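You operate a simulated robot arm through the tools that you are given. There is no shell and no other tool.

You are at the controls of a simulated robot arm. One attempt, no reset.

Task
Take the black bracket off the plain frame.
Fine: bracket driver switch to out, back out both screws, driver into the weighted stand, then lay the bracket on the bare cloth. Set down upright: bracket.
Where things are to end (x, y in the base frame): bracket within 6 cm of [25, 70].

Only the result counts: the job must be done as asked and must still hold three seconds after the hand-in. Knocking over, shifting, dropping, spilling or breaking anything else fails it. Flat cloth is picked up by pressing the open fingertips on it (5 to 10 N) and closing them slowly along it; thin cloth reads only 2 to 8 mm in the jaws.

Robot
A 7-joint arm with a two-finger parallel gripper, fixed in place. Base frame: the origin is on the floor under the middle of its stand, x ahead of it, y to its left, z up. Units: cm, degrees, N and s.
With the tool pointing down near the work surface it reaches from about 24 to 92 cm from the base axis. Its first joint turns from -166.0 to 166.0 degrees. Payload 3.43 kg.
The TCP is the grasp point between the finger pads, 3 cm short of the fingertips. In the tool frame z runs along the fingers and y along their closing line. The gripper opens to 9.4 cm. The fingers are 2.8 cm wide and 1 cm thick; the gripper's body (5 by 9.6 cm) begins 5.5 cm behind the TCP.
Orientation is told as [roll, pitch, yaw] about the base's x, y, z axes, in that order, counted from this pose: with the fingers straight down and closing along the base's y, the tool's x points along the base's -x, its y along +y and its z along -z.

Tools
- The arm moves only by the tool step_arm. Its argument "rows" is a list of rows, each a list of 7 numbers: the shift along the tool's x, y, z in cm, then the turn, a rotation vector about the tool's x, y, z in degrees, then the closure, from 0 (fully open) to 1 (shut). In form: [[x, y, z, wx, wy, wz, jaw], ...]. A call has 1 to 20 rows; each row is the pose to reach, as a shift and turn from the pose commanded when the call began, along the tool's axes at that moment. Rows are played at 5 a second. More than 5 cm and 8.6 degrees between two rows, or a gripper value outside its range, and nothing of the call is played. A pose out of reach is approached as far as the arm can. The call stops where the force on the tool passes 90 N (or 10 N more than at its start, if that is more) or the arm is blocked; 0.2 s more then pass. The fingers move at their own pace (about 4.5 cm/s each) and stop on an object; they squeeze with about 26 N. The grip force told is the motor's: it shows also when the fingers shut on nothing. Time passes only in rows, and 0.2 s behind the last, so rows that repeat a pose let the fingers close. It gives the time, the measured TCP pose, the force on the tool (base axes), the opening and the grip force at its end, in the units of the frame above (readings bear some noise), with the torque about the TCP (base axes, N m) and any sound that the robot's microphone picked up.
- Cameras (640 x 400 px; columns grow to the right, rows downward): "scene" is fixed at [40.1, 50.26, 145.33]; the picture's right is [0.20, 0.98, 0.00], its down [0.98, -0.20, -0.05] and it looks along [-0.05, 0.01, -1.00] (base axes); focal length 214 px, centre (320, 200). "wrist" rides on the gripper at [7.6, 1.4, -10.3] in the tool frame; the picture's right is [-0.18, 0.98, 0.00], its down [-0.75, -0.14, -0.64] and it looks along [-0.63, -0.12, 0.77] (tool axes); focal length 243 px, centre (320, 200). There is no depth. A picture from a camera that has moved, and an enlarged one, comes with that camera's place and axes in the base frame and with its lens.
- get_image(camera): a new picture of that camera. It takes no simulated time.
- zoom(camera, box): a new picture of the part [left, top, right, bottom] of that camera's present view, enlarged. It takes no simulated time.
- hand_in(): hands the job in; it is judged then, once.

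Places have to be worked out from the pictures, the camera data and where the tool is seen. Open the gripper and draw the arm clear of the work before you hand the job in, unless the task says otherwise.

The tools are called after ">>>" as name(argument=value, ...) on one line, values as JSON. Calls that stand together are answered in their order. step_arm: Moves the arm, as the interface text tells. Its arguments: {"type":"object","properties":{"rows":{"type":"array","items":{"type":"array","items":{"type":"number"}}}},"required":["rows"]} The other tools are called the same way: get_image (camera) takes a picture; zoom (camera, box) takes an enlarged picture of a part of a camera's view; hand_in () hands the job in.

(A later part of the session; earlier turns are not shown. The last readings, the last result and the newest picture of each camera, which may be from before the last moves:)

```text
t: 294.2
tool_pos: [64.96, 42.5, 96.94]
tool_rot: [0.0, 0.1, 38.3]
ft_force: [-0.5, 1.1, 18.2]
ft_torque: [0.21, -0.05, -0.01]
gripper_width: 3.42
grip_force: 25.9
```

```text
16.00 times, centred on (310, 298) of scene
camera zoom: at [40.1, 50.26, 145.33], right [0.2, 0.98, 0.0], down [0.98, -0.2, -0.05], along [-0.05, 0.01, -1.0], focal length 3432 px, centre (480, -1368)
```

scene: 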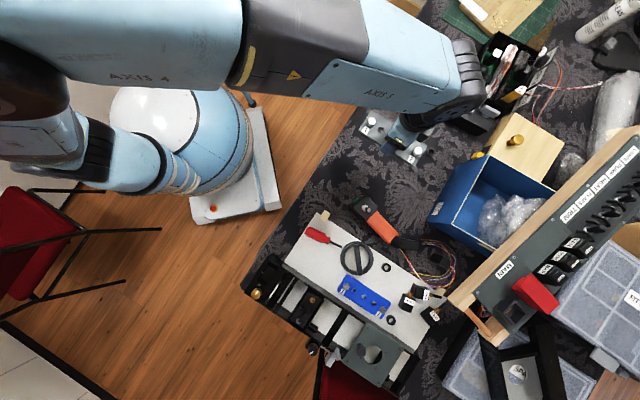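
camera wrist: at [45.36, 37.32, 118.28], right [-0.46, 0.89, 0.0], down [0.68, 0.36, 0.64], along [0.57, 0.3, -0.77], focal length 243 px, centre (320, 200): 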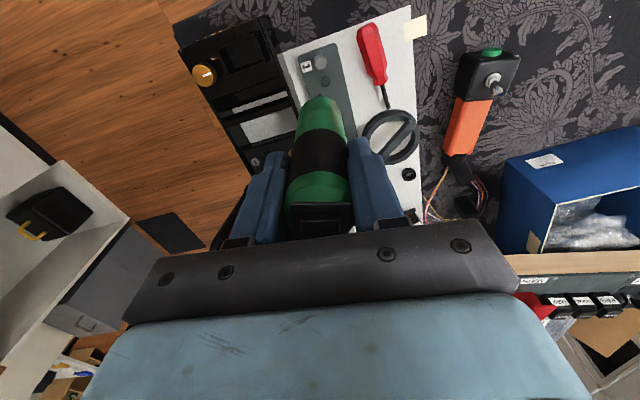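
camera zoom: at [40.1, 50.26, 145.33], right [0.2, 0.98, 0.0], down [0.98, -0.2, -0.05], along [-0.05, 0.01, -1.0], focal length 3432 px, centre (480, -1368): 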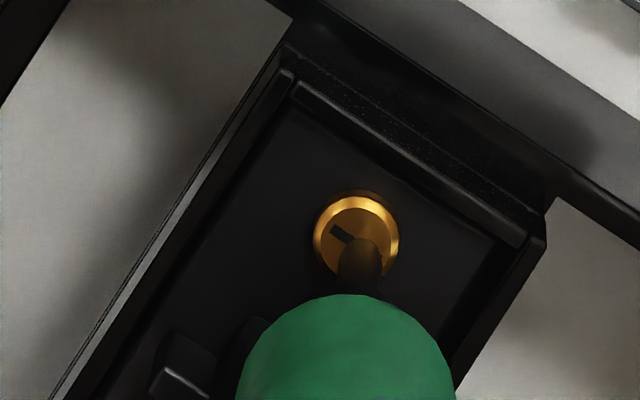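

Important: comparing pictures, the brass screw stood about 0.65 cm higher while I pressed in the flipped switch state, and it has now gone back down in this state. So the driver does work on these slotted screws, the flipped position is "out", and the rack part is the black bracket. I'll go back to the stand and set the switch to "out".

>>> step_arm(rows=[[0, 0, -1, 0, 0, 0, 1], [0, 0, -4, 0, 0, 0, 1], [0, 0, -8, 0, 0, 0, 1], [0, 0, -11.2, 0, 0, 0, 1]])

>>> zoom(camera="scene", box=[280, 280, 340, 330])

>>> step_arm(rows=[[1, 4, 0, 0, 0, 0, 1], [2, 8.1, 0, 0, 0, 0, 1], [3, 12.2, 0, 0, 0, 0, 1], [4, 16.3, 0, 0, 0, 0, 1], [5, 20.4, 0, 0, 0, 0, 1], [6, 24.5, 0, 0, 0, 0, 1], [7, 28.6, 0, 0, 0, 0, 1], [8, 32.7, 0, 0, 0, 0, 1], [9, 36.8, 0, 0, 0, 0, 1], [10, 40.9, 0, 0, 0, 0, 1], [11, 45, 0, 0, 0, 0, 1], [12, 49.1, 0, 0, 0, 0, 1], [13, 53.2, 0, 0, 0, 0, 1], [14, 57.3, 0, 0, 0, 0, 1], [15, 61.4, 0, 0, 0, 0, 1], [16, 65.3, 0, 0, 0, 0, 1], [16.9, 68.8, 0, 0, 0, 0, 1]])

>>> zoom(camera="wrist", box=[260, 20, 400, 130])

```text
t: 295.2
tool_pos: [65.03, 42.5, 108.03]
tool_rot: [-0.1, 0.2, 38.1]
ft_force: [0.8, -0.2, -2.6]
ft_torque: [0.0, 0.03, -0.03]
gripper_width: 3.47
grip_force: 26.0
```

```text
8.00 times, centred on (310, 305) of scene
camera zoom: at [40.1, 50.26, 145.33], right [0.2, 0.98, 0.0], down [0.98, -0.2, -0.05], along [-0.05, 0.01, -1.0], focal length 1716 px, centre (400, -640)
```

zoom: 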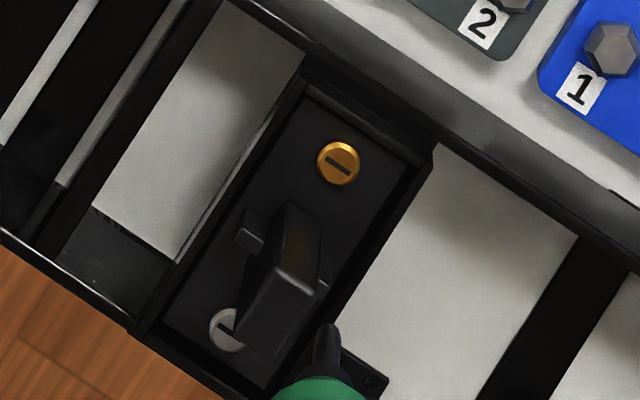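

```text
t: 298.8
tool_pos: [9.42, 86.22, 108.34]
tool_rot: [0.2, 0.0, 38.2]
ft_force: [0.5, 0.4, -0.8]
ft_torque: [0.04, 0.07, 0.0]
gripper_width: 3.46
grip_force: 26.2
```

```text
3.64 times, centred on (330, 75) of wrist
camera zoom: at [2.53, 82.6, 118.53], right [-0.46, 0.89, 0.0], down [0.68, 0.35, 0.64], along [0.57, 0.3, -0.77], focal length 882 px, centre (284, 654)
```

zoom: 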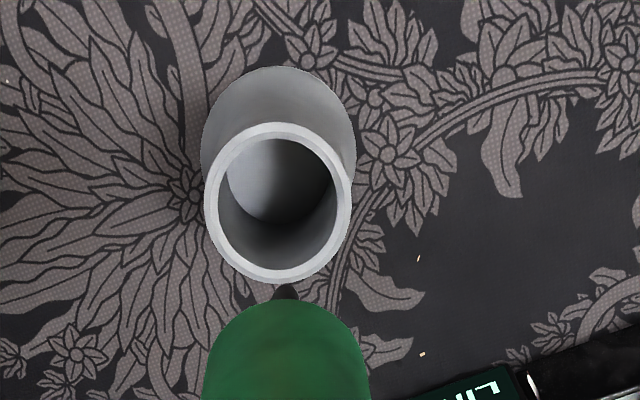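

Brass is back at its original height. Aligning the tip with the stand's centre and lowering.

>>> step_arm(rows=[[0.15, -0.07, 0, 0, 0, 0, 1], [0.32, -0.14, 2, 0, 0, 0, 1], [0.32, -0.14, 5, 0, 0, 0, 1], [0.32, -0.14, 8, 0, 0, 0, 1], [0.32, -0.14, 11, 0, 0, 0, 1], [0.32, -0.14, 14, 0, 0, 0, 1], [0.32, -0.14, 15, 0, 0, 0, 1]])

>>> step_arm(rows=[[0, 0, 0.4, 0, 0, 0, 1], [0, 0, 0.8, 0, 0, 0, 1], [0, 0, 1.2, 0, 0, 0, 1]])

>>> step_arm(rows=[[0, 0, 0.15, 0, 0, 0, 1], [0, 0, 0.3, 0, 0, 0, 1]])

```text
t: 300.4
tool_pos: [9.1, 85.94, 93.2]
tool_rot: [-0.1, 0.0, 38.1]
ft_force: [0.1, 0.2, -2.7]
ft_torque: [-0.01, 0.0, -0.01]
gripper_width: 3.45
grip_force: 25.9
```

```text
t: 301.2
tool_pos: [9.14, 85.85, 92.39]
tool_rot: [0.2, -0.2, 38.1]
ft_force: [6.6, -0.6, 42.3]
ft_torque: [-0.62, -0.43, 0.09]
gripper_width: 3.44
grip_force: 25.2
```

```text
t: 301.8
tool_pos: [9.07, 85.96, 92.4]
tool_rot: [0.3, -0.4, 38.1]
ft_force: [8.4, 0.8, 64.9]
ft_torque: [-1.02, -0.55, 0.12]
gripper_width: 3.47
grip_force: 26.6
```

Binding again — more likely the driver body catching the rim, which has only about 0.3 cm clearance. I'll lift slightly and look at the alignment of body and rim.

>>> step_arm(rows=[[0, 0, -1, 0, 0, 0, 1], [0, 0, -2.5, 0, 0, 0, 1], [0, 0, -3.5, 0, 0, 0, 1]])

>>> zoom(camera="wrist", box=[260, 60, 380, 180])

>>> zoom(camera="scene", box=[385, 45, 465, 115])

>>> zoom(camera="wrist", box=[240, 80, 420, 250])

```text
t: 302.6
tool_pos: [8.95, 85.84, 95.09]
tool_rot: [-0.2, 0.1, 38.2]
ft_force: [0.5, 0.6, -3.3]
ft_torque: [-0.02, 0.0, 0.0]
gripper_width: 3.46
grip_force: 25.9
```

```text
3.33 times, centred on (320, 120) of wrist
camera zoom: at [2.14, 82.22, 105.26], right [-0.46, 0.89, 0.0], down [0.68, 0.36, 0.64], along [0.57, 0.3, -0.77], focal length 809 px, centre (320, 467)
```

zoom: 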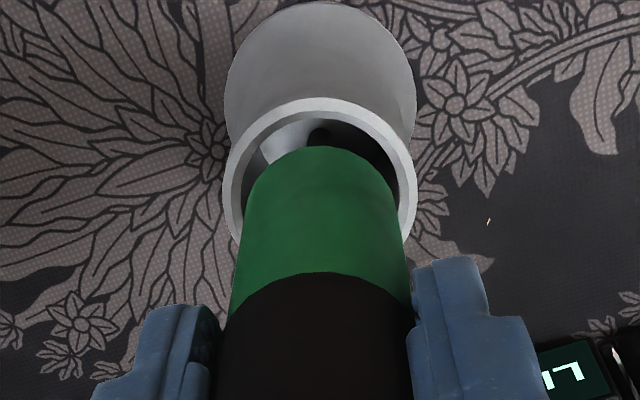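

```text
5.71 times, centred on (425, 80) of scene
camera zoom: at [40.1, 50.26, 145.33], right [0.2, 0.98, 0.0], down [0.98, -0.2, -0.05], along [-0.05, 0.01, -1.0], focal length 1226 px, centre (-280, 886)
```

zoom: 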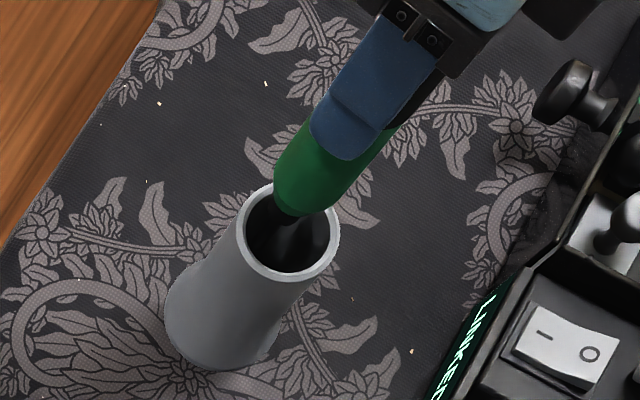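

```text
2.35 times, centred on (330, 165) of wrist
camera zoom: at [2.14, 82.22, 105.26], right [-0.46, 0.89, 0.0], down [0.68, 0.36, 0.64], along [0.57, 0.3, -0.77], focal length 571 px, centre (296, 282)
```

zoom: 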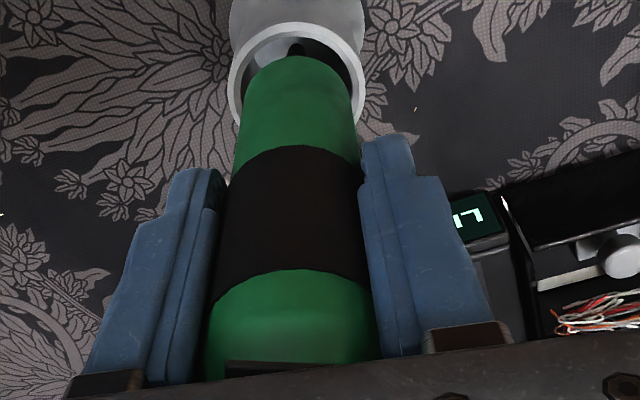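

The stand centre is about 0.67 cm further out (tool -x) from the driver axis. Shifting there and lowering again.

>>> step_arm(rows=[[-0.3, -0.05, 0, 0, 0, 0, 1], [-0.65, -0.12, 0, 0, 0, 0, 1]])

>>> zoom(camera="wrist", box=[260, 60, 380, 180])

>>> zoom(camera="scene", box=[385, 45, 465, 115])

```text
t: 303.2
tool_pos: [9.53, 86.04, 95.16]
tool_rot: [0.0, 0.0, 38.1]
ft_force: [0.6, 0.3, -2.7]
ft_torque: [0.07, 0.0, 0.01]
gripper_width: 3.48
grip_force: 26.3
```

```text
3.33 times, centred on (320, 120) of wrist
camera zoom: at [2.74, 82.51, 105.36], right [-0.46, 0.89, 0.0], down [0.68, 0.35, 0.64], along [0.57, 0.3, -0.77], focal length 809 px, centre (320, 467)
```

zoom: 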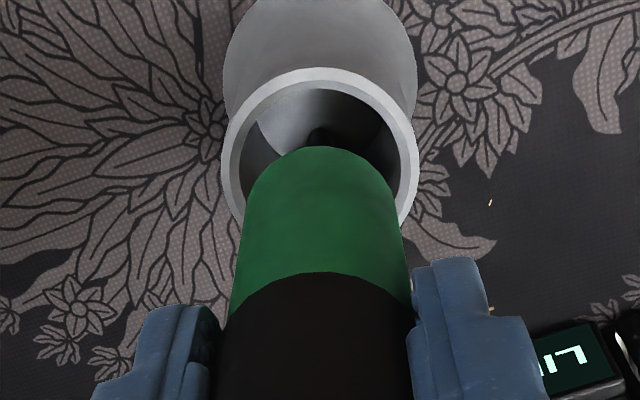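

```text
5.71 times, centred on (425, 80) of scene
camera zoom: at [40.1, 50.26, 145.33], right [0.2, 0.98, 0.0], down [0.98, -0.2, -0.05], along [-0.05, 0.01, -1.0], focal length 1226 px, centre (-280, 886)
```

zoom: 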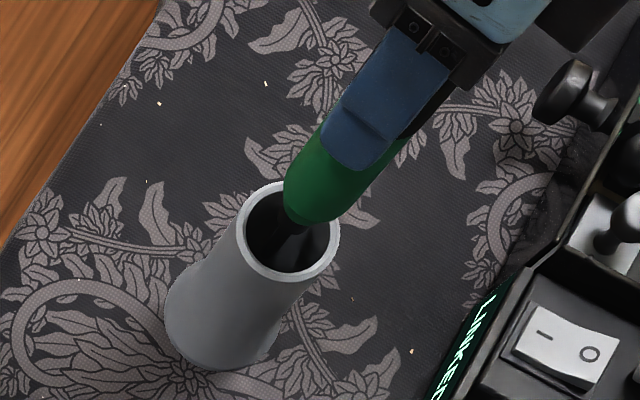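

Now the body is centred over the rim. Lowering carefully.

>>> step_arm(rows=[[0, 0, 1, 0, 0, 0, 1], [0, 0, 2, 0, 0, 0, 1], [0, 0, 3, 0, 0, 0, 1]])

>>> step_arm(rows=[[0, 0, 0.6, 0, 0, 0, 1], [0, 0, 1.2, 0, 0, 0, 1], [0, 0, 1.6, 0, 0, 0, 1]])

```text
t: 304.0
tool_pos: [9.67, 86.12, 92.1]
tool_rot: [0.0, -0.1, 38.2]
ft_force: [0.0, 0.3, -2.7]
ft_torque: [-0.04, -0.02, 0.03]
gripper_width: 3.5
grip_force: 26.0
```

```text
t: 304.8
tool_pos: [9.65, 86.22, 90.65]
tool_rot: [0.1, 0.0, 38.1]
ft_force: [-0.2, 0.0, -3.0]
ft_torque: [-0.01, -0.03, 0.01]
gripper_width: 3.47
grip_force: 25.7
```

>>> step_arm(rows=[[0, 0, 0.2, 0, 0, 0, 1], [0, 0, 0.4, 0, 0, 0, 1]])

>>> step_arm(rows=[[0, 0, 0.12, 0, 0, 0, 1], [0, 0, 0.24, 0, 0, 0, 1]])

```text
t: 305.4
tool_pos: [9.62, 86.05, 90.21]
tool_rot: [-0.1, 0.0, 38.1]
ft_force: [0.8, 0.6, -3.4]
ft_torque: [0.02, 0.04, -0.02]
gripper_width: 3.5
grip_force: 25.9
```

```text
t: 306.0
tool_pos: [9.58, 86.13, 90.03]
tool_rot: [-0.1, 0.0, 38.2]
ft_force: [0.5, 0.4, -2.8]
ft_torque: [0.01, 0.0, 0.0]
gripper_width: 3.46
grip_force: 26.2
```

>>> step_arm(rows=[[0, 0, 0.12, 0, 0, 0, 1], [0, 0, 0.24, 0, 0, 0, 1]])

>>> step_arm(rows=[[0, 0, 0.1, 0, 0, 0, 1], [0, 0, 0.15, 0, 0, 0, 1]])

```text
t: 306.6
tool_pos: [9.54, 86.0, 89.89]
tool_rot: [0.1, -0.1, 38.1]
ft_force: [0.5, -2.7, 11.2]
ft_torque: [-0.43, -0.14, -0.01]
gripper_width: 3.49
grip_force: 26.3
```

```text
t: 307.2
tool_pos: [9.51, 86.08, 89.95]
tool_rot: [0.1, -0.1, 38.2]
ft_force: [1.7, -4.2, 31.7]
ft_torque: [-0.61, -0.36, -0.02]
gripper_width: 3.44
grip_force: 26.2
```

Seated. Releasing, then I'll flip the switch to "out" by pressing the raised far end.

>>> step_arm(rows=[[0, 0, -0.2, 0, 0, 0, 0.9], [0, 0, -0.2, 0, 0, 0, 0.55], [0, 0, -0.2, 0, 0, 0, 0.3], [0, 0, -0.2, 0, 0, 0, 0], [0, 0, -0.2, 0, 0, 0, 0], [0, 0, -0.2, 0, 0, 0, 0], [0, 0, -3, 0, 0, 0, 0], [0, 0, -6, 0, 0, 0, 0], [0, 0, -9, 0, 0, 0, 0], [0, 0, -12, 0, 0, 0, 0], [0, 0, -15.7, 0, 0, 0, 0]])

>>> zoom(camera="wrist", box=[260, 40, 380, 160])

>>> zoom(camera="scene", box=[428, 45, 452, 65])

```text
t: 309.6
tool_pos: [9.65, 86.22, 105.21]
tool_rot: [-0.1, 0.1, 38.1]
ft_force: [0.1, 0.2, -1.0]
ft_torque: [-0.03, -0.01, 0.0]
gripper_width: 9.4
grip_force: 0.1
```

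```text
3.33 times, centred on (320, 100) of wrist
camera zoom: at [2.77, 82.61, 115.39], right [-0.46, 0.89, 0.0], down [0.68, 0.36, 0.64], along [0.57, 0.3, -0.77], focal length 809 px, centre (320, 533)
```

zoom: 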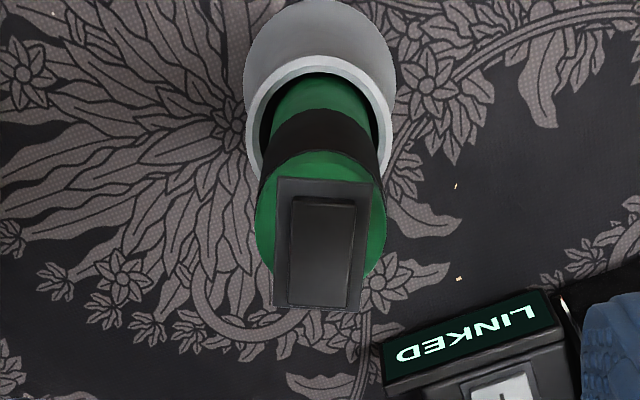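

```text
16.00 times, centred on (440, 55) of scene
camera zoom: at [40.1, 50.26, 145.33], right [0.2, 0.98, 0.0], down [0.98, -0.2, -0.05], along [-0.05, 0.01, -1.0], focal length 3432 px, centre (-1600, 2520)
```

zoom: 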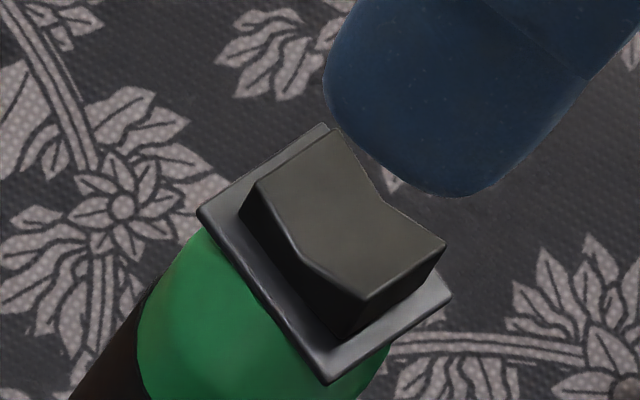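

Still in the "in" position. Pressing the far end to set it to "out".

>>> step_arm(rows=[[-0.6, -0.1, 0, 0, 0, 0, 1], [-1.2, -0.25, 0, 0, 0, 0, 1], [-1.71, -0.35, 0, 0, 0, 0, 1], [-1.71, -0.35, 0, 0, 0, 0, 1], [-1.71, -0.35, 0, 0, 0, 0, 1], [-1.71, -0.35, 1, 0, 0, 0, 1], [-1.71, -0.35, 3, 0, 0, 0, 1], [-1.71, -0.35, 5, 0, 0, 0, 1], [-1.71, -0.35, 6.2, 0, 0, 0, 1]])

>>> step_arm(rows=[[0, 0, 0.3, 0, 0, 0, 1], [0, 0, 0.6, 0, 0, 0, 1], [0, 0, 0.85, 0, 0, 0, 1]])

>>> zoom(camera="scene", box=[428, 40, 458, 65])

```text
t: 311.6
tool_pos: [11.3, 86.9, 98.95]
tool_rot: [0.0, 0.0, 38.1]
ft_force: [-0.2, -0.3, 0.2]
ft_torque: [-0.07, -0.02, 0.03]
gripper_width: 0.02
grip_force: 25.8
```

```text
t: 312.4
tool_pos: [11.23, 86.97, 98.25]
tool_rot: [0.1, 0.0, 38.1]
ft_force: [0.3, -0.2, 11.5]
ft_torque: [-0.1, 0.15, 0.0]
gripper_width: 0.03
grip_force: 25.9
```

```text
16.00 times, centred on (443, 52) of scene
camera zoom: at [40.1, 50.26, 145.33], right [0.2, 0.98, 0.0], down [0.98, -0.2, -0.05], along [-0.05, 0.01, -1.0], focal length 3432 px, centre (-1648, 2560)
```

zoom: 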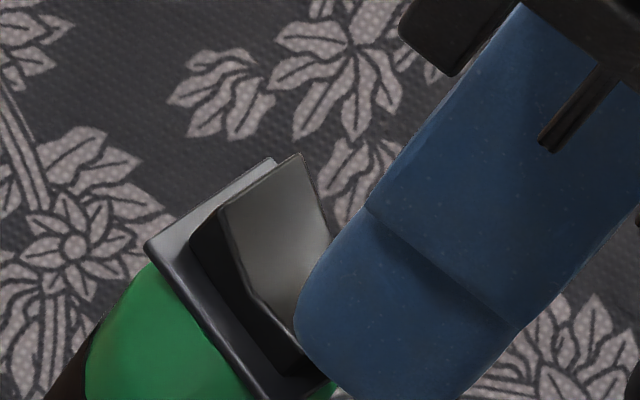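

>>> step_arm(rows=[[0, 0, 0.1, 0, 0, 0, 1], [0, 0, 0.18, 0, 0, 0, 1], [0, 0, 0.18, 0, 0, 0, 1]])

>>> step_arm(rows=[[0, 0, -1, 0, 0, 0, 1], [0, 0, -4, 0, 0, 3, 1], [0, 0, -7.2, 0, 0, 6, 1], [0.8, 0.15, -7.2, 0, 0, 9, 0], [1.7, 0.35, -7.2, 0, 0, 12, 0], [1.7, 0.35, -7.2, 0, 0, 12, 0], [1.7, 0.35, -7.2, 0, 0, 12, 0], [1.7, 0.35, -7.2, 0, 0, 12, 0]])

>>> zoom(camera="scene", box=[428, 45, 452, 65])

>>> zoom(camera="wrist", box=[260, 40, 380, 160])

```text
t: 313.2
tool_pos: [11.18, 86.96, 98.32]
tool_rot: [0.3, -0.2, 38.1]
ft_force: [1.1, 0.6, 40.0]
ft_torque: [-0.27, 0.44, -0.02]
gripper_width: 0.0
grip_force: 26.2
```

```text
t: 315.0
tool_pos: [9.58, 86.13, 105.09]
tool_rot: [-0.1, 0.0, 26.0]
ft_force: [-1.1, 0.3, 0.8]
ft_torque: [0.01, -0.01, -0.01]
gripper_width: 9.41
grip_force: 0.0
```

```text
16.00 times, centred on (440, 55) of scene
camera zoom: at [40.1, 50.26, 145.33], right [0.2, 0.98, 0.0], down [0.98, -0.2, -0.05], along [-0.05, 0.01, -1.0], focal length 3432 px, centre (-1600, 2520)
```

zoom: 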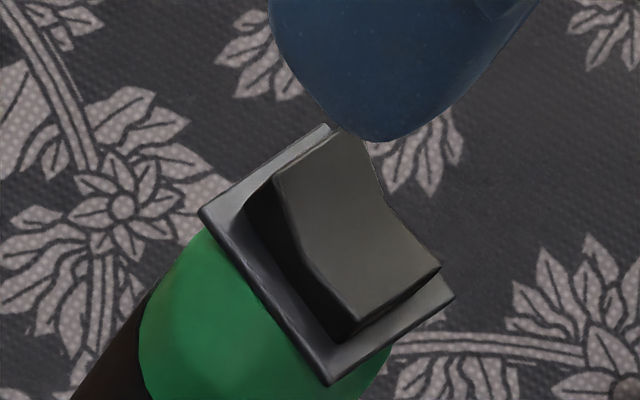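

```text
3.33 times, centred on (320, 100) of wrist
camera zoom: at [2.2, 84.04, 115.46], right [-0.27, 0.96, 0.0], down [0.74, 0.21, 0.64], along [0.62, 0.17, -0.77], focal length 809 px, centre (320, 533)
```

zoom: 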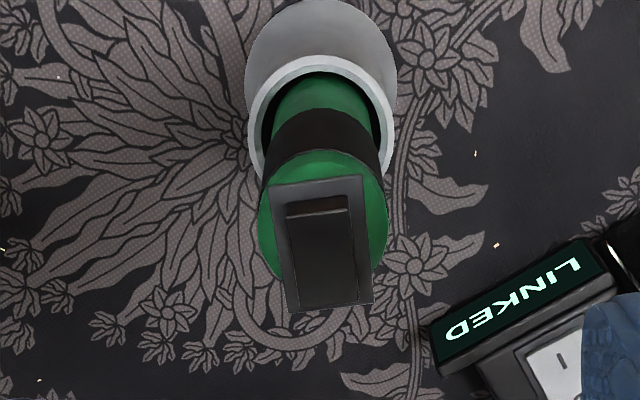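

Switch is at "out". Gripping the driver centred at yaw 26 and lifting.

>>> step_arm(rows=[[0, 0, 3, 0, 0, 0, 0], [0, 0, 6, 0, 0, 0, 0], [0, 0, 9, 0, 0, 0, 0], [0, 0, 12, 0, 0, 0, 0], [0, 0, 13.55, 0, 0, 0, 0], [0, 0, 13.55, 0, 0, 0, 0.3], [0, 0, 13.55, 0, 0, 0, 0.45], [0, 0, 13.55, 0, 0, 0, 0.55], [0, 0, 13.55, 0, 0, 0, 0.62], [0, 0, 13.55, 0, 0, 0, 0.7], [0, 0, 13.55, 0, 0, 0, 0.85], [0, 0, 13.55, 0, 0, 0, 1], [0, 0, 13.55, 0, 0, 0, 1]])

>>> step_arm(rows=[[0, 0, -0.5, 0, 0, 0, 1], [0, 0, -2, 0, 0, 0, 1], [0, 0, -4.5, 0, 0, 0, 1], [0, 0, -8, 0, 0, 0, 1], [0, 0, -12, 0, 0, 0, 1], [0, 0, -16.5, 0, 0, 0, 1]])

>>> zoom(camera="wrist", box=[240, 40, 420, 250])

```text
t: 317.8
tool_pos: [9.56, 86.18, 91.75]
tool_rot: [-0.1, -0.1, 26.2]
ft_force: [0.0, -0.4, -0.2]
ft_torque: [-0.08, 0.01, -0.03]
gripper_width: 3.55
grip_force: 26.0
```

```text
t: 319.2
tool_pos: [9.6, 86.19, 108.12]
tool_rot: [-0.1, 0.1, 26.2]
ft_force: [-1.0, 0.1, -3.3]
ft_torque: [-0.02, 0.05, 0.02]
gripper_width: 3.57
grip_force: 26.5
```

```text
1.90 times, centred on (330, 145) of wrist
camera zoom: at [2.18, 84.02, 118.3], right [-0.27, 0.96, 0.0], down [0.74, 0.21, 0.64], along [0.62, 0.17, -0.77], focal length 462 px, centre (301, 305)
```

zoom: 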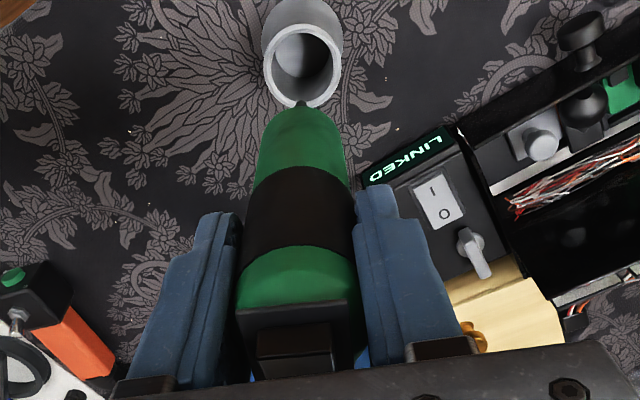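

Driver out, pointing cleanly. Travelling to the brass screw again.

>>> step_arm(rows=[[-0.9, -2, 0, 0, 0, 0, 1], [-2.6, -5.5, 0, 0, 0, 0, 1], [-4.4, -9.2, 0, 0, 0, 0, 1], [-6.2, -12.9, 0, 0, 0, 0, 1], [-8, -16.6, 0, 0, 0, 0, 1], [-9.8, -20.3, 0, 0, 0, 0, 1], [-11.6, -24, 0, 0, 0, 0, 1], [-13.4, -27.7, 0, 0, 0, 0, 1], [-15.2, -31.4, 0, 0, 0, 0, 1], [-17, -35.1, 0, 0, 0, 0, 1], [-18.8, -38.8, 0, 0, 0, 0, 1], [-20.6, -42.5, 0, 0, 0, 0, 1], [-22.4, -46.2, 0, 0, 0, 0, 1], [-24.2, -49.9, 0, 0, 0, 0, 1], [-26, -53.6, 0, 0, 0, 0, 1], [-27.8, -57.3, 0, 0, 0, 0, 1], [-29.4, -60.6, 0, 0, 0, 0, 1], [-30.7, -63.2, 0, 0, 0, 0, 1]])

>>> zoom(camera="wrist", box=[260, 30, 400, 130])

>>> zoom(camera="scene", box=[280, 280, 340, 330])

```text
t: 323.0
tool_pos: [64.98, 42.89, 108.26]
tool_rot: [0.0, 0.0, 26.2]
ft_force: [-0.1, 0.6, -3.3]
ft_torque: [-0.01, -0.03, -0.01]
gripper_width: 3.56
grip_force: 26.5
```

```text
4.00 times, centred on (330, 80) of wrist
camera zoom: at [57.58, 40.84, 118.36], right [-0.27, 0.96, 0.0], down [0.74, 0.21, 0.64], along [0.62, 0.17, -0.77], focal length 970 px, centre (280, 680)
```

zoom: 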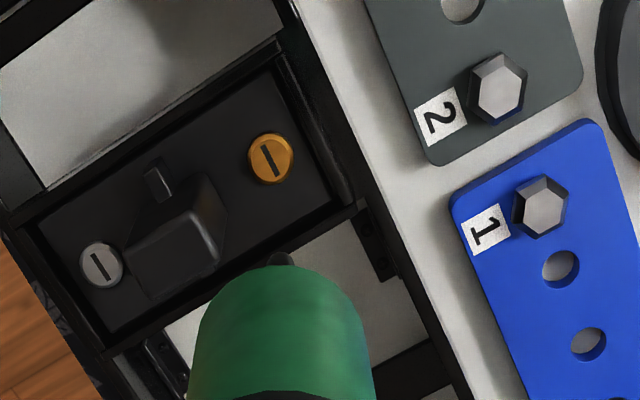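

```text
8.00 times, centred on (310, 305) of scene
camera zoom: at [40.1, 50.26, 145.33], right [0.2, 0.98, 0.0], down [0.98, -0.2, -0.05], along [-0.05, 0.01, -1.0], focal length 1716 px, centre (400, -640)
```

zoom: 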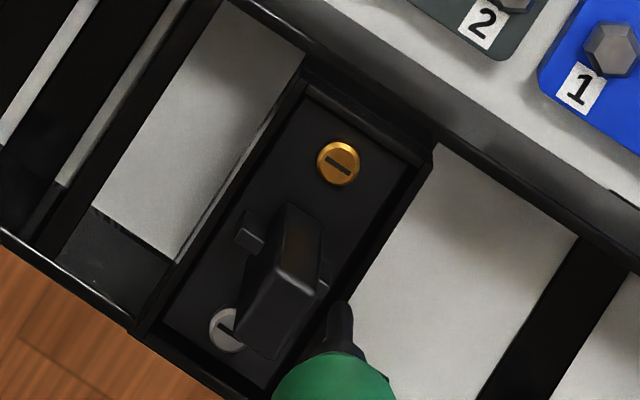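

>>> step_arm(rows=[[0.1, -0.15, 3, 0, 0, 0, 1], [0.3, -0.44, 6, 0, 0, 0, 1], [0.3, -0.44, 8, 0, 0, 0, 1], [0.3, -0.44, 9.3, 0, 0, 0, 1]])

>>> zoom(camera="wrist", box=[300, 70, 350, 105])

>>> zoom(camera="scene", box=[300, 290, 320, 306])

```text
t: 324.0
tool_pos: [65.03, 42.44, 98.92]
tool_rot: [0.1, -0.1, 26.1]
ft_force: [-0.7, -0.6, -2.3]
ft_torque: [0.01, 0.04, -0.03]
gripper_width: 3.55
grip_force: 26.2
```

```text
11.43 times, centred on (325, 88) of wrist
camera zoom: at [57.55, 40.29, 109.05], right [-0.27, 0.96, 0.0], down [0.74, 0.2, 0.64], along [0.62, 0.17, -0.77], focal length 2773 px, centre (263, 1486)
```

zoom: 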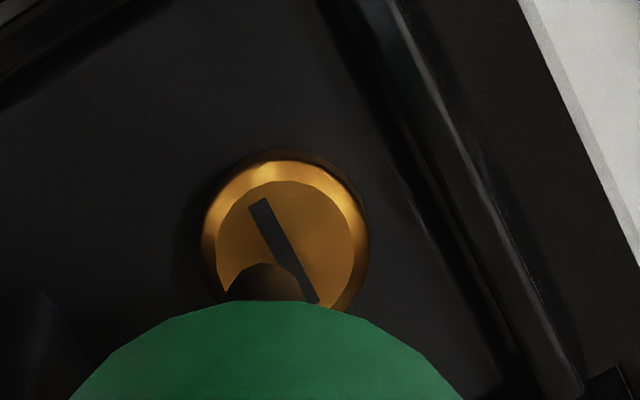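

```text
16.00 times, centred on (310, 298) of scene
camera zoom: at [40.1, 50.26, 145.33], right [0.2, 0.98, 0.0], down [0.98, -0.2, -0.05], along [-0.05, 0.01, -1.0], focal length 3432 px, centre (480, -1368)
```

zoom: 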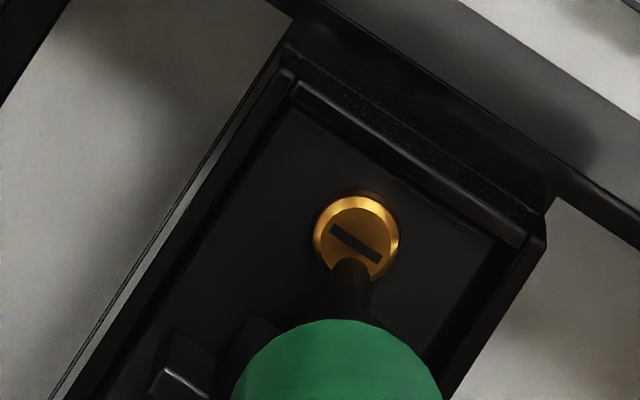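

>>> step_arm(rows=[[0, 0.1, 0.5, 0, 0, 0, 1], [0, 0.18, 1, 0, 0, 0, 1], [0, 0.18, 1.3, 0, 0, 0, 1]])

>>> zoom(camera="scene", box=[300, 290, 320, 306])

>>> step_arm(rows=[[0, 0, 0.1, 0, 0, 0, 1], [0, 0, 0.2, 0, 0, 0, 1]])

>>> zoom(camera="scene", box=[300, 290, 320, 306])

```text
t: 324.8
tool_pos: [64.98, 42.52, 97.68]
tool_rot: [0.1, -0.2, 26.1]
ft_force: [2.3, -2.1, 25.5]
ft_torque: [-0.4, -0.33, 0.02]
gripper_width: 3.56
grip_force: 26.4
```

```text
16.00 times, centred on (310, 298) of scene
camera zoom: at [40.1, 50.26, 145.33], right [0.2, 0.98, 0.0], down [0.98, -0.2, -0.05], along [-0.05, 0.01, -1.0], focal length 3432 px, centre (480, -1368)
```

zoom: 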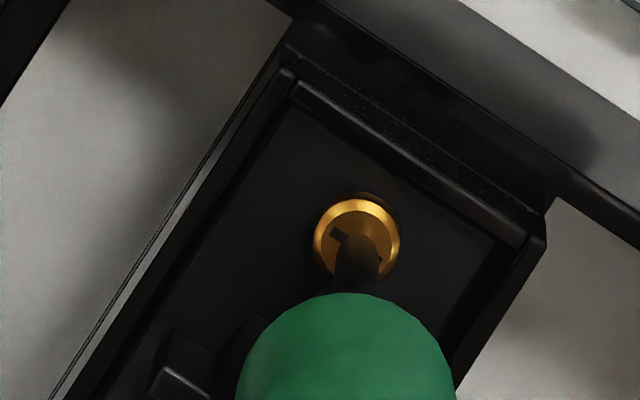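

```text
t: 325.4
tool_pos: [65.07, 42.62, 97.42]
tool_rot: [0.0, -0.1, 26.1]
ft_force: [1.7, -3.7, 25.2]
ft_torque: [-0.44, -0.27, 0.02]
gripper_width: 3.58
grip_force: 26.0
```

```text
16.00 times, centred on (310, 298) of scene
camera zoom: at [40.1, 50.26, 145.33], right [0.2, 0.98, 0.0], down [0.98, -0.2, -0.05], along [-0.05, 0.01, -1.0], focal length 3432 px, centre (480, -1368)
```

zoom: 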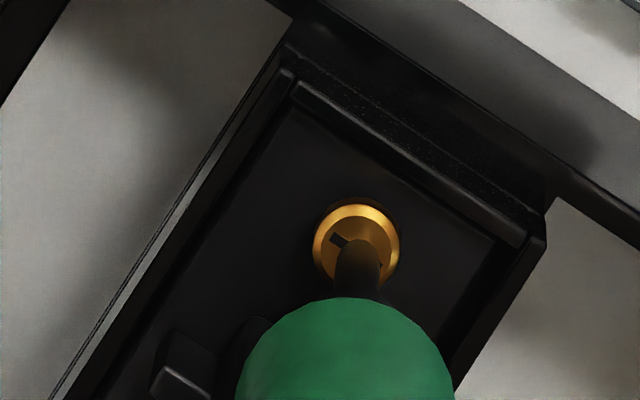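

It's working: the brass screw is visibly rising under the bit. I'll continue while easing upward slowly so the driver doesn't slip in the grip.

>>> step_arm(rows=[[0, 0, 0, 0, 0, 0, 1], [0, 0, -0.04, 0, 0, 0, 1], [0, 0, -0.08, 0, 0, 0, 1], [0, 0, -0.12, 0, 0, 0, 1], [0, 0, -0.16, 0, 0, 0, 1]])

>>> zoom(camera="scene", box=[300, 290, 320, 306])

>>> step_arm(rows=[[0, 0, 0, 0, 0, 0, 1], [0, 0, 0, 0, 0, 0, 1], [0, 0, 0, 0, 0, 0, 1], [0, 0, 0, 0, 0, 0, 1], [0, 0, 0, 0, 0, 0, 1]])

>>> zoom(camera="scene", box=[300, 290, 320, 306])

```text
t: 326.6
tool_pos: [64.88, 42.59, 97.68]
tool_rot: [0.0, 0.1, 26.2]
ft_force: [1.1, -0.5, 22.0]
ft_torque: [0.24, -0.1, -0.01]
gripper_width: 3.54
grip_force: 25.7
```

```text
16.00 times, centred on (310, 298) of scene
camera zoom: at [40.1, 50.26, 145.33], right [0.2, 0.98, 0.0], down [0.98, -0.2, -0.05], along [-0.05, 0.01, -1.0], focal length 3432 px, centre (480, -1368)
```

zoom: 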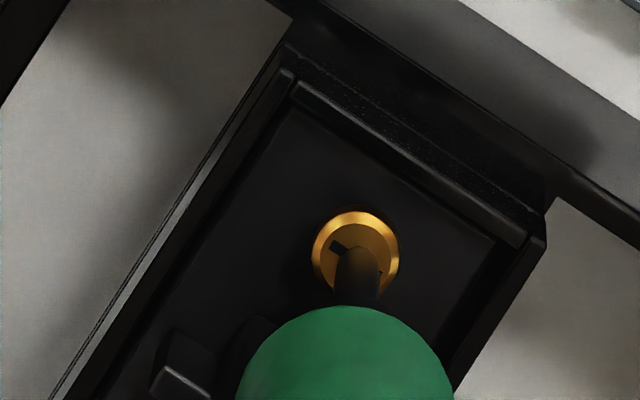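

```text
t: 327.8
tool_pos: [64.88, 42.54, 97.55]
tool_rot: [0.0, -0.1, 26.2]
ft_force: [-0.4, 0.3, 14.5]
ft_torque: [0.16, 0.12, 0.01]
gripper_width: 3.52
grip_force: 25.8
```

```text
16.00 times, centred on (310, 298) of scene
camera zoom: at [40.1, 50.26, 145.33], right [0.2, 0.98, 0.0], down [0.98, -0.2, -0.05], along [-0.05, 0.01, -1.0], focal length 3432 px, centre (480, -1368)
```

zoom: 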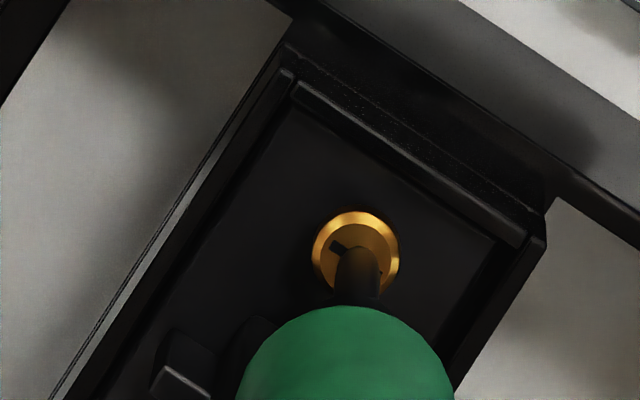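

The brass screw has stopped rising, so it's fully out. Lifting over the handle and moving to the steel screw.

>>> step_arm(rows=[[0, 0, -2, 0, 0, 0, 1], [0, 0, -5, 0, 0, 0, 1], [0, 0, -7, 0, 0, 0, 1], [-0.8, -2.3, -7, 0, 0, 0, 1], [-1.6, -4.6, -7, 0, 0, 0, 1], [-2.43, -6.79, -7, 0, 0, 0, 1]])

>>> zoom(camera="wrist", box=[270, 40, 390, 120])

>>> zoom(camera="scene", box=[280, 280, 340, 330])

```text
t: 329.2
tool_pos: [70.19, 37.62, 104.54]
tool_rot: [-0.1, -0.1, 26.0]
ft_force: [0.1, -0.8, -2.3]
ft_torque: [-0.04, 0.0, 0.04]
gripper_width: 3.55
grip_force: 25.3
```

```text
5.00 times, centred on (330, 80) of wrist
camera zoom: at [62.67, 35.46, 114.68], right [-0.27, 0.96, 0.0], down [0.74, 0.21, 0.64], along [0.62, 0.17, -0.77], focal length 1213 px, centre (270, 800)
```

zoom: 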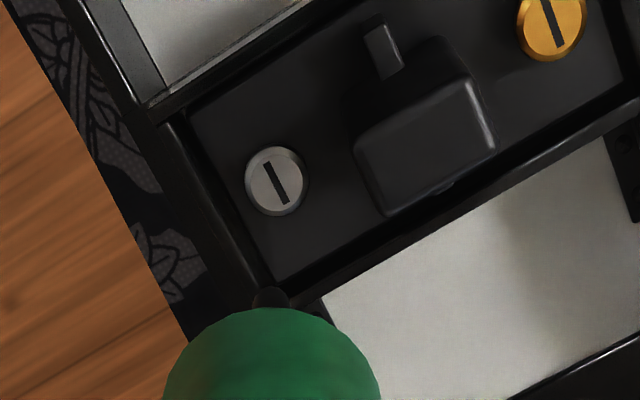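

```text
8.00 times, centred on (310, 305) of scene
camera zoom: at [40.1, 50.26, 145.33], right [0.2, 0.98, 0.0], down [0.98, -0.2, -0.05], along [-0.05, 0.01, -1.0], focal length 1716 px, centre (400, -640)
```

zoom: 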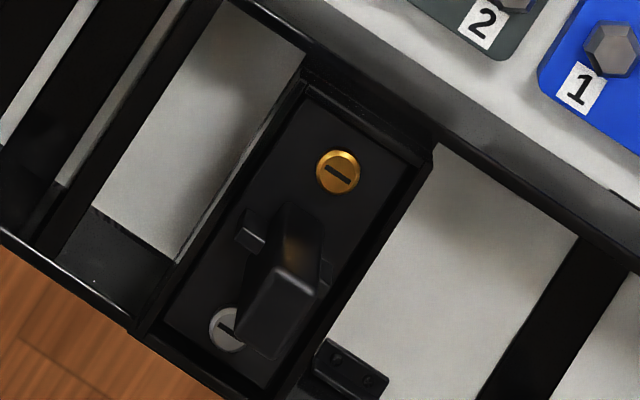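

Steel screw located; brass visibly raised. Shifting 0.47/0.13 cm and descending.

>>> step_arm(rows=[[0.25, 0.07, 2, 0, 0, 0, 1], [0.47, 0.13, 4, 0, 0, 0, 1], [0.47, 0.13, 5.5, 0, 0, 0, 1], [0.47, 0.13, 6.3, 0, 0, 0, 1]])

>>> zoom(camera="wrist", box=[300, 70, 350, 105])

>>> zoom(camera="scene", box=[285, 305, 315, 330])

```text
t: 330.2
tool_pos: [69.57, 37.46, 98.22]
tool_rot: [0.0, -0.1, 26.2]
ft_force: [0.5, -0.8, -2.5]
ft_torque: [0.0, -0.02, 0.01]
gripper_width: 3.56
grip_force: 25.9
```

```text
11.43 times, centred on (325, 88) of wrist
camera zoom: at [62.19, 35.35, 108.4], right [-0.27, 0.96, 0.0], down [0.74, 0.21, 0.64], along [0.62, 0.17, -0.77], focal length 2773 px, centre (263, 1486)
```

zoom: 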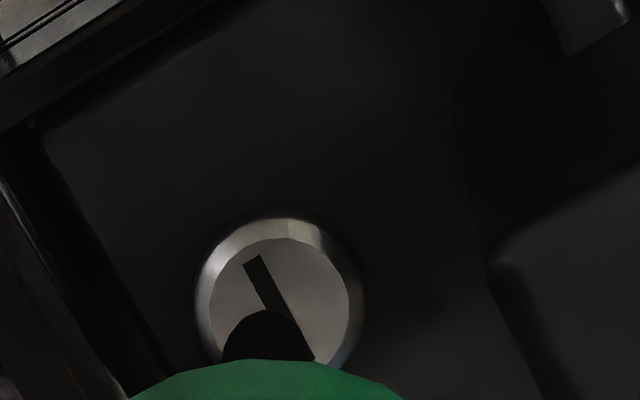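

```text
16.00 times, centred on (300, 318) of scene
camera zoom: at [40.1, 50.26, 145.33], right [0.2, 0.98, 0.0], down [0.98, -0.2, -0.05], along [-0.05, 0.01, -1.0], focal length 3432 px, centre (640, -1680)
```

zoom: 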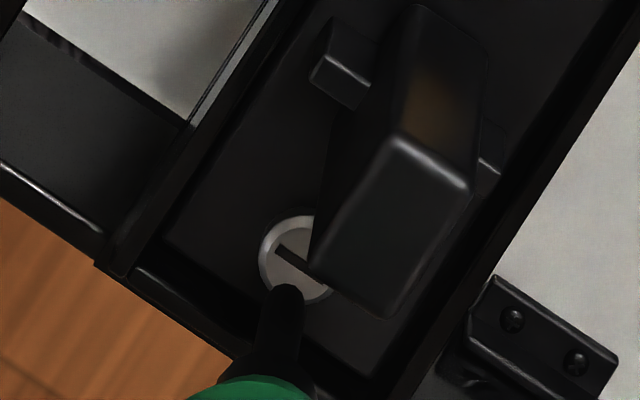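

>>> step_arm(rows=[[0, 0.06, 0.5, 0, 0, 0, 1], [-0.03, 0.1, 1, 0, 0, 0, 1], [-0.03, 0.1, 1.3, 0, 0, 0, 1]])

>>> zoom(camera="scene", box=[285, 305, 315, 330])

>>> step_arm(rows=[[0, 0, 0.1, 0, 0, 0, 1], [0, 0, 0.2, 0, 0, 0, 1]])

>>> zoom(camera="scene", box=[285, 305, 315, 330])

>>> zoom(camera="wrist", box=[300, 70, 350, 105])

```text
t: 331.0
tool_pos: [69.48, 37.62, 97.02]
tool_rot: [0.0, 0.0, 26.1]
ft_force: [-0.3, -0.3, -1.8]
ft_torque: [0.0, 0.0, 0.0]
gripper_width: 3.51
grip_force: 26.1
```

```text
16.00 times, centred on (300, 318) of scene
camera zoom: at [40.1, 50.26, 145.33], right [0.2, 0.98, 0.0], down [0.98, -0.2, -0.05], along [-0.05, 0.01, -1.0], focal length 3432 px, centre (640, -1680)
```

zoom: 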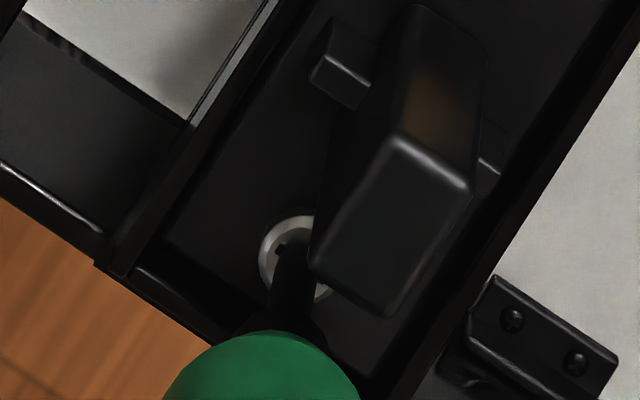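

```text
t: 331.6
tool_pos: [69.67, 37.45, 96.8]
tool_rot: [0.0, -0.2, 26.1]
ft_force: [-2.4, -2.4, 20.7]
ft_torque: [-0.48, 0.19, -0.02]
gripper_width: 3.53
grip_force: 25.9
```

```text
16.00 times, centred on (300, 318) of scene
camera zoom: at [40.1, 50.26, 145.33], right [0.2, 0.98, 0.0], down [0.98, -0.2, -0.05], along [-0.05, 0.01, -1.0], focal length 3432 px, centre (640, -1680)
```

zoom: 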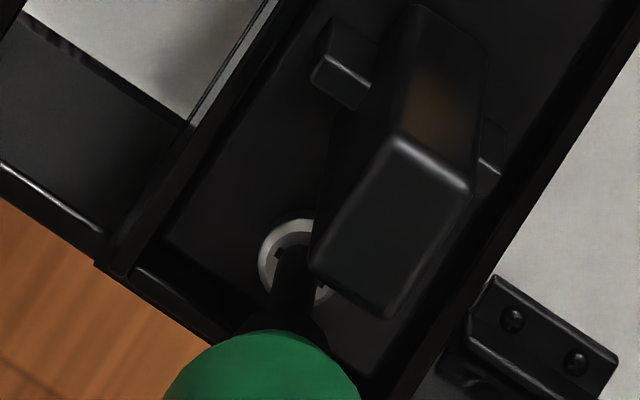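

```text
11.43 times, centred on (325, 88) of wrist
camera zoom: at [62.1, 35.43, 107.1], right [-0.27, 0.96, 0.0], down [0.74, 0.2, 0.64], along [0.62, 0.17, -0.77], focal length 2773 px, centre (263, 1486)
```

zoom: 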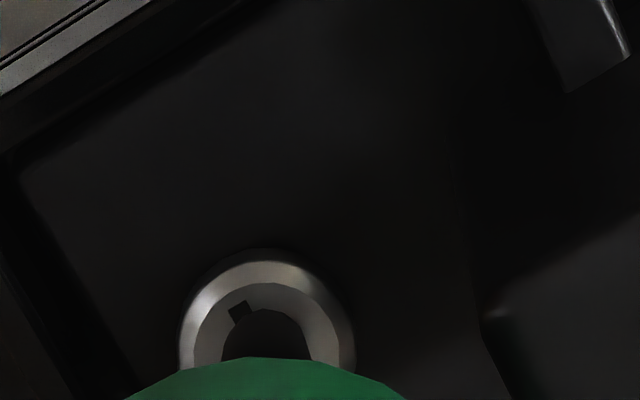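

The steel screw has started to rise. Continuing with gentle upward easing.

>>> step_arm(rows=[[0, 0, 0, 0, 0, 0, 1], [0, 0, -0.03, 0, 0, 0, 1], [0, 0, -0.07, 0, 0, 0, 1], [0, 0, -0.11, 0, 0, 0, 1], [0, 0, -0.15, 0, 0, 0, 1], [0, 0, -0.19, 0, 0, 0, 1]])

>>> zoom(camera="scene", box=[285, 305, 315, 330])

>>> step_arm(rows=[[0, 0, 0, 0, 0, 0, 1], [0, 0, 0, 0, 0, 0, 1], [0, 0, 0, 0, 0, 0, 1], [0, 0, 0, 0, 0, 0, 1], [0, 0, 0, 0, 0, 0, 1]])

>>> zoom(camera="scene", box=[285, 305, 315, 330])

```text
t: 333.0
tool_pos: [69.52, 37.65, 97.05]
tool_rot: [0.0, -0.1, 26.2]
ft_force: [-0.8, 1.5, 26.2]
ft_torque: [0.27, 0.11, 0.09]
gripper_width: 3.57
grip_force: 26.3
```

```text
16.00 times, centred on (300, 318) of scene
camera zoom: at [40.1, 50.26, 145.33], right [0.2, 0.98, 0.0], down [0.98, -0.2, -0.05], along [-0.05, 0.01, -1.0], focal length 3432 px, centre (640, -1680)
```

zoom: 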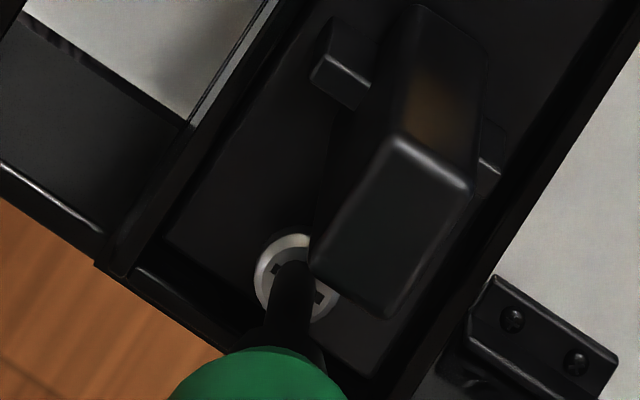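

```text
t: 334.2
tool_pos: [69.6, 37.61, 96.84]
tool_rot: [0.0, 0.0, 26.1]
ft_force: [0.8, -0.7, 22.8]
ft_torque: [0.03, -0.07, -0.01]
gripper_width: 3.51
grip_force: 25.8
```

```text
16.00 times, centred on (300, 318) of scene
camera zoom: at [40.1, 50.26, 145.33], right [0.2, 0.98, 0.0], down [0.98, -0.2, -0.05], along [-0.05, 0.01, -1.0], focal length 3432 px, centre (640, -1680)
```

zoom: 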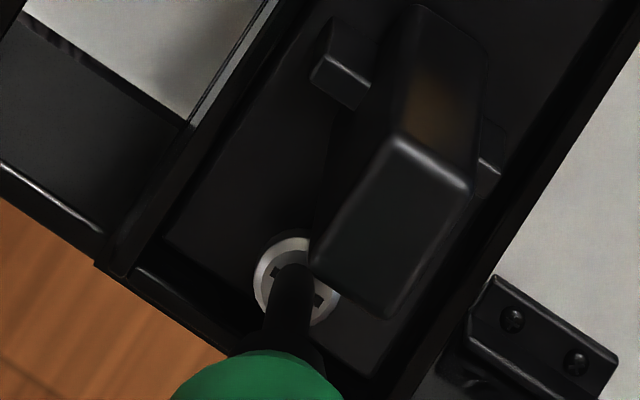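

>>> step_arm(rows=[[0, 0, 0, 0, 0, 0, 1], [0, 0, 0, 0, 0, 0, 1], [0, 0, 0, 0, 0, 0, 1], [0, 0, 0, 0, 0, 0, 1], [0, 0, 0, 0, 0, 0, 1], [0, 0, 0, 0, 0, 0, 1]])

>>> zoom(camera="scene", box=[285, 305, 315, 330])

>>> step_arm(rows=[[0, 0, -1, 0, 0, 0, 1], [0, 0, -4, 0, 0, 0, 1], [0, 0, -8, 0, 0, 0, 1], [0, 0, -11.2, 0, 0, 0, 1]])

>>> zoom(camera="wrist", box=[260, 30, 400, 130])

>>> zoom(camera="scene", box=[280, 280, 340, 330])

```text
t: 335.6
tool_pos: [69.57, 37.45, 96.99]
tool_rot: [0.0, 0.0, 26.3]
ft_force: [-0.3, -0.2, 20.0]
ft_torque: [0.04, 0.05, -0.05]
gripper_width: 3.53
grip_force: 26.0
```

```text
16.00 times, centred on (300, 318) of scene
camera zoom: at [40.1, 50.26, 145.33], right [0.2, 0.98, 0.0], down [0.98, -0.2, -0.05], along [-0.05, 0.01, -1.0], focal length 3432 px, centre (640, -1680)
```

zoom: 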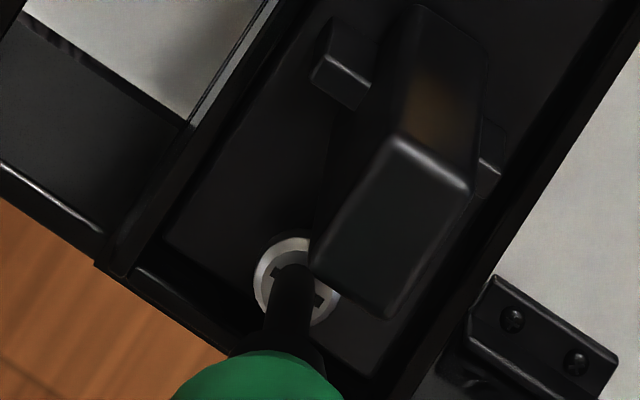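

```text
t: 336.6
tool_pos: [69.69, 37.62, 108.15]
tool_rot: [-0.1, 0.0, 26.1]
ft_force: [-0.1, 0.5, -2.8]
ft_torque: [0.03, 0.02, 0.02]
gripper_width: 3.49
grip_force: 26.2
```

```text
4.00 times, centred on (330, 80) of wrist
camera zoom: at [62.12, 35.52, 118.32], right [-0.27, 0.96, 0.0], down [0.74, 0.21, 0.64], along [0.62, 0.17, -0.77], focal length 970 px, centre (280, 680)
```

zoom: 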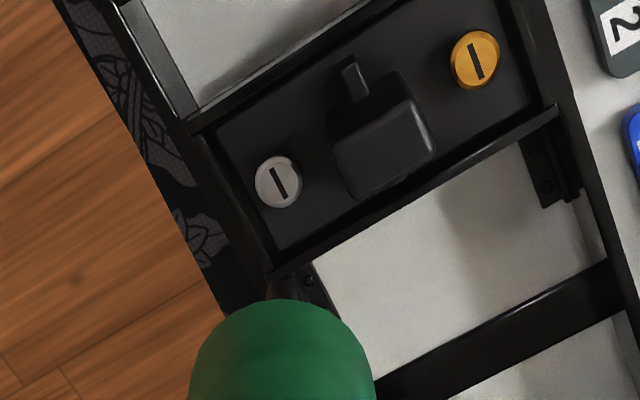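

```text
8.00 times, centred on (310, 305) of scene
camera zoom: at [40.1, 50.26, 145.33], right [0.2, 0.98, 0.0], down [0.98, -0.2, -0.05], along [-0.05, 0.01, -1.0], focal length 1716 px, centre (400, -640)
```

zoom: 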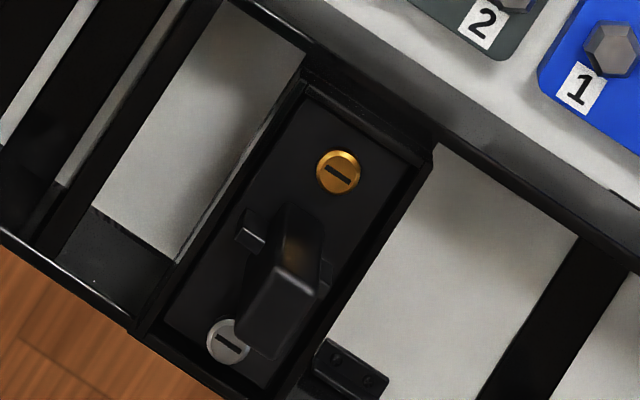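

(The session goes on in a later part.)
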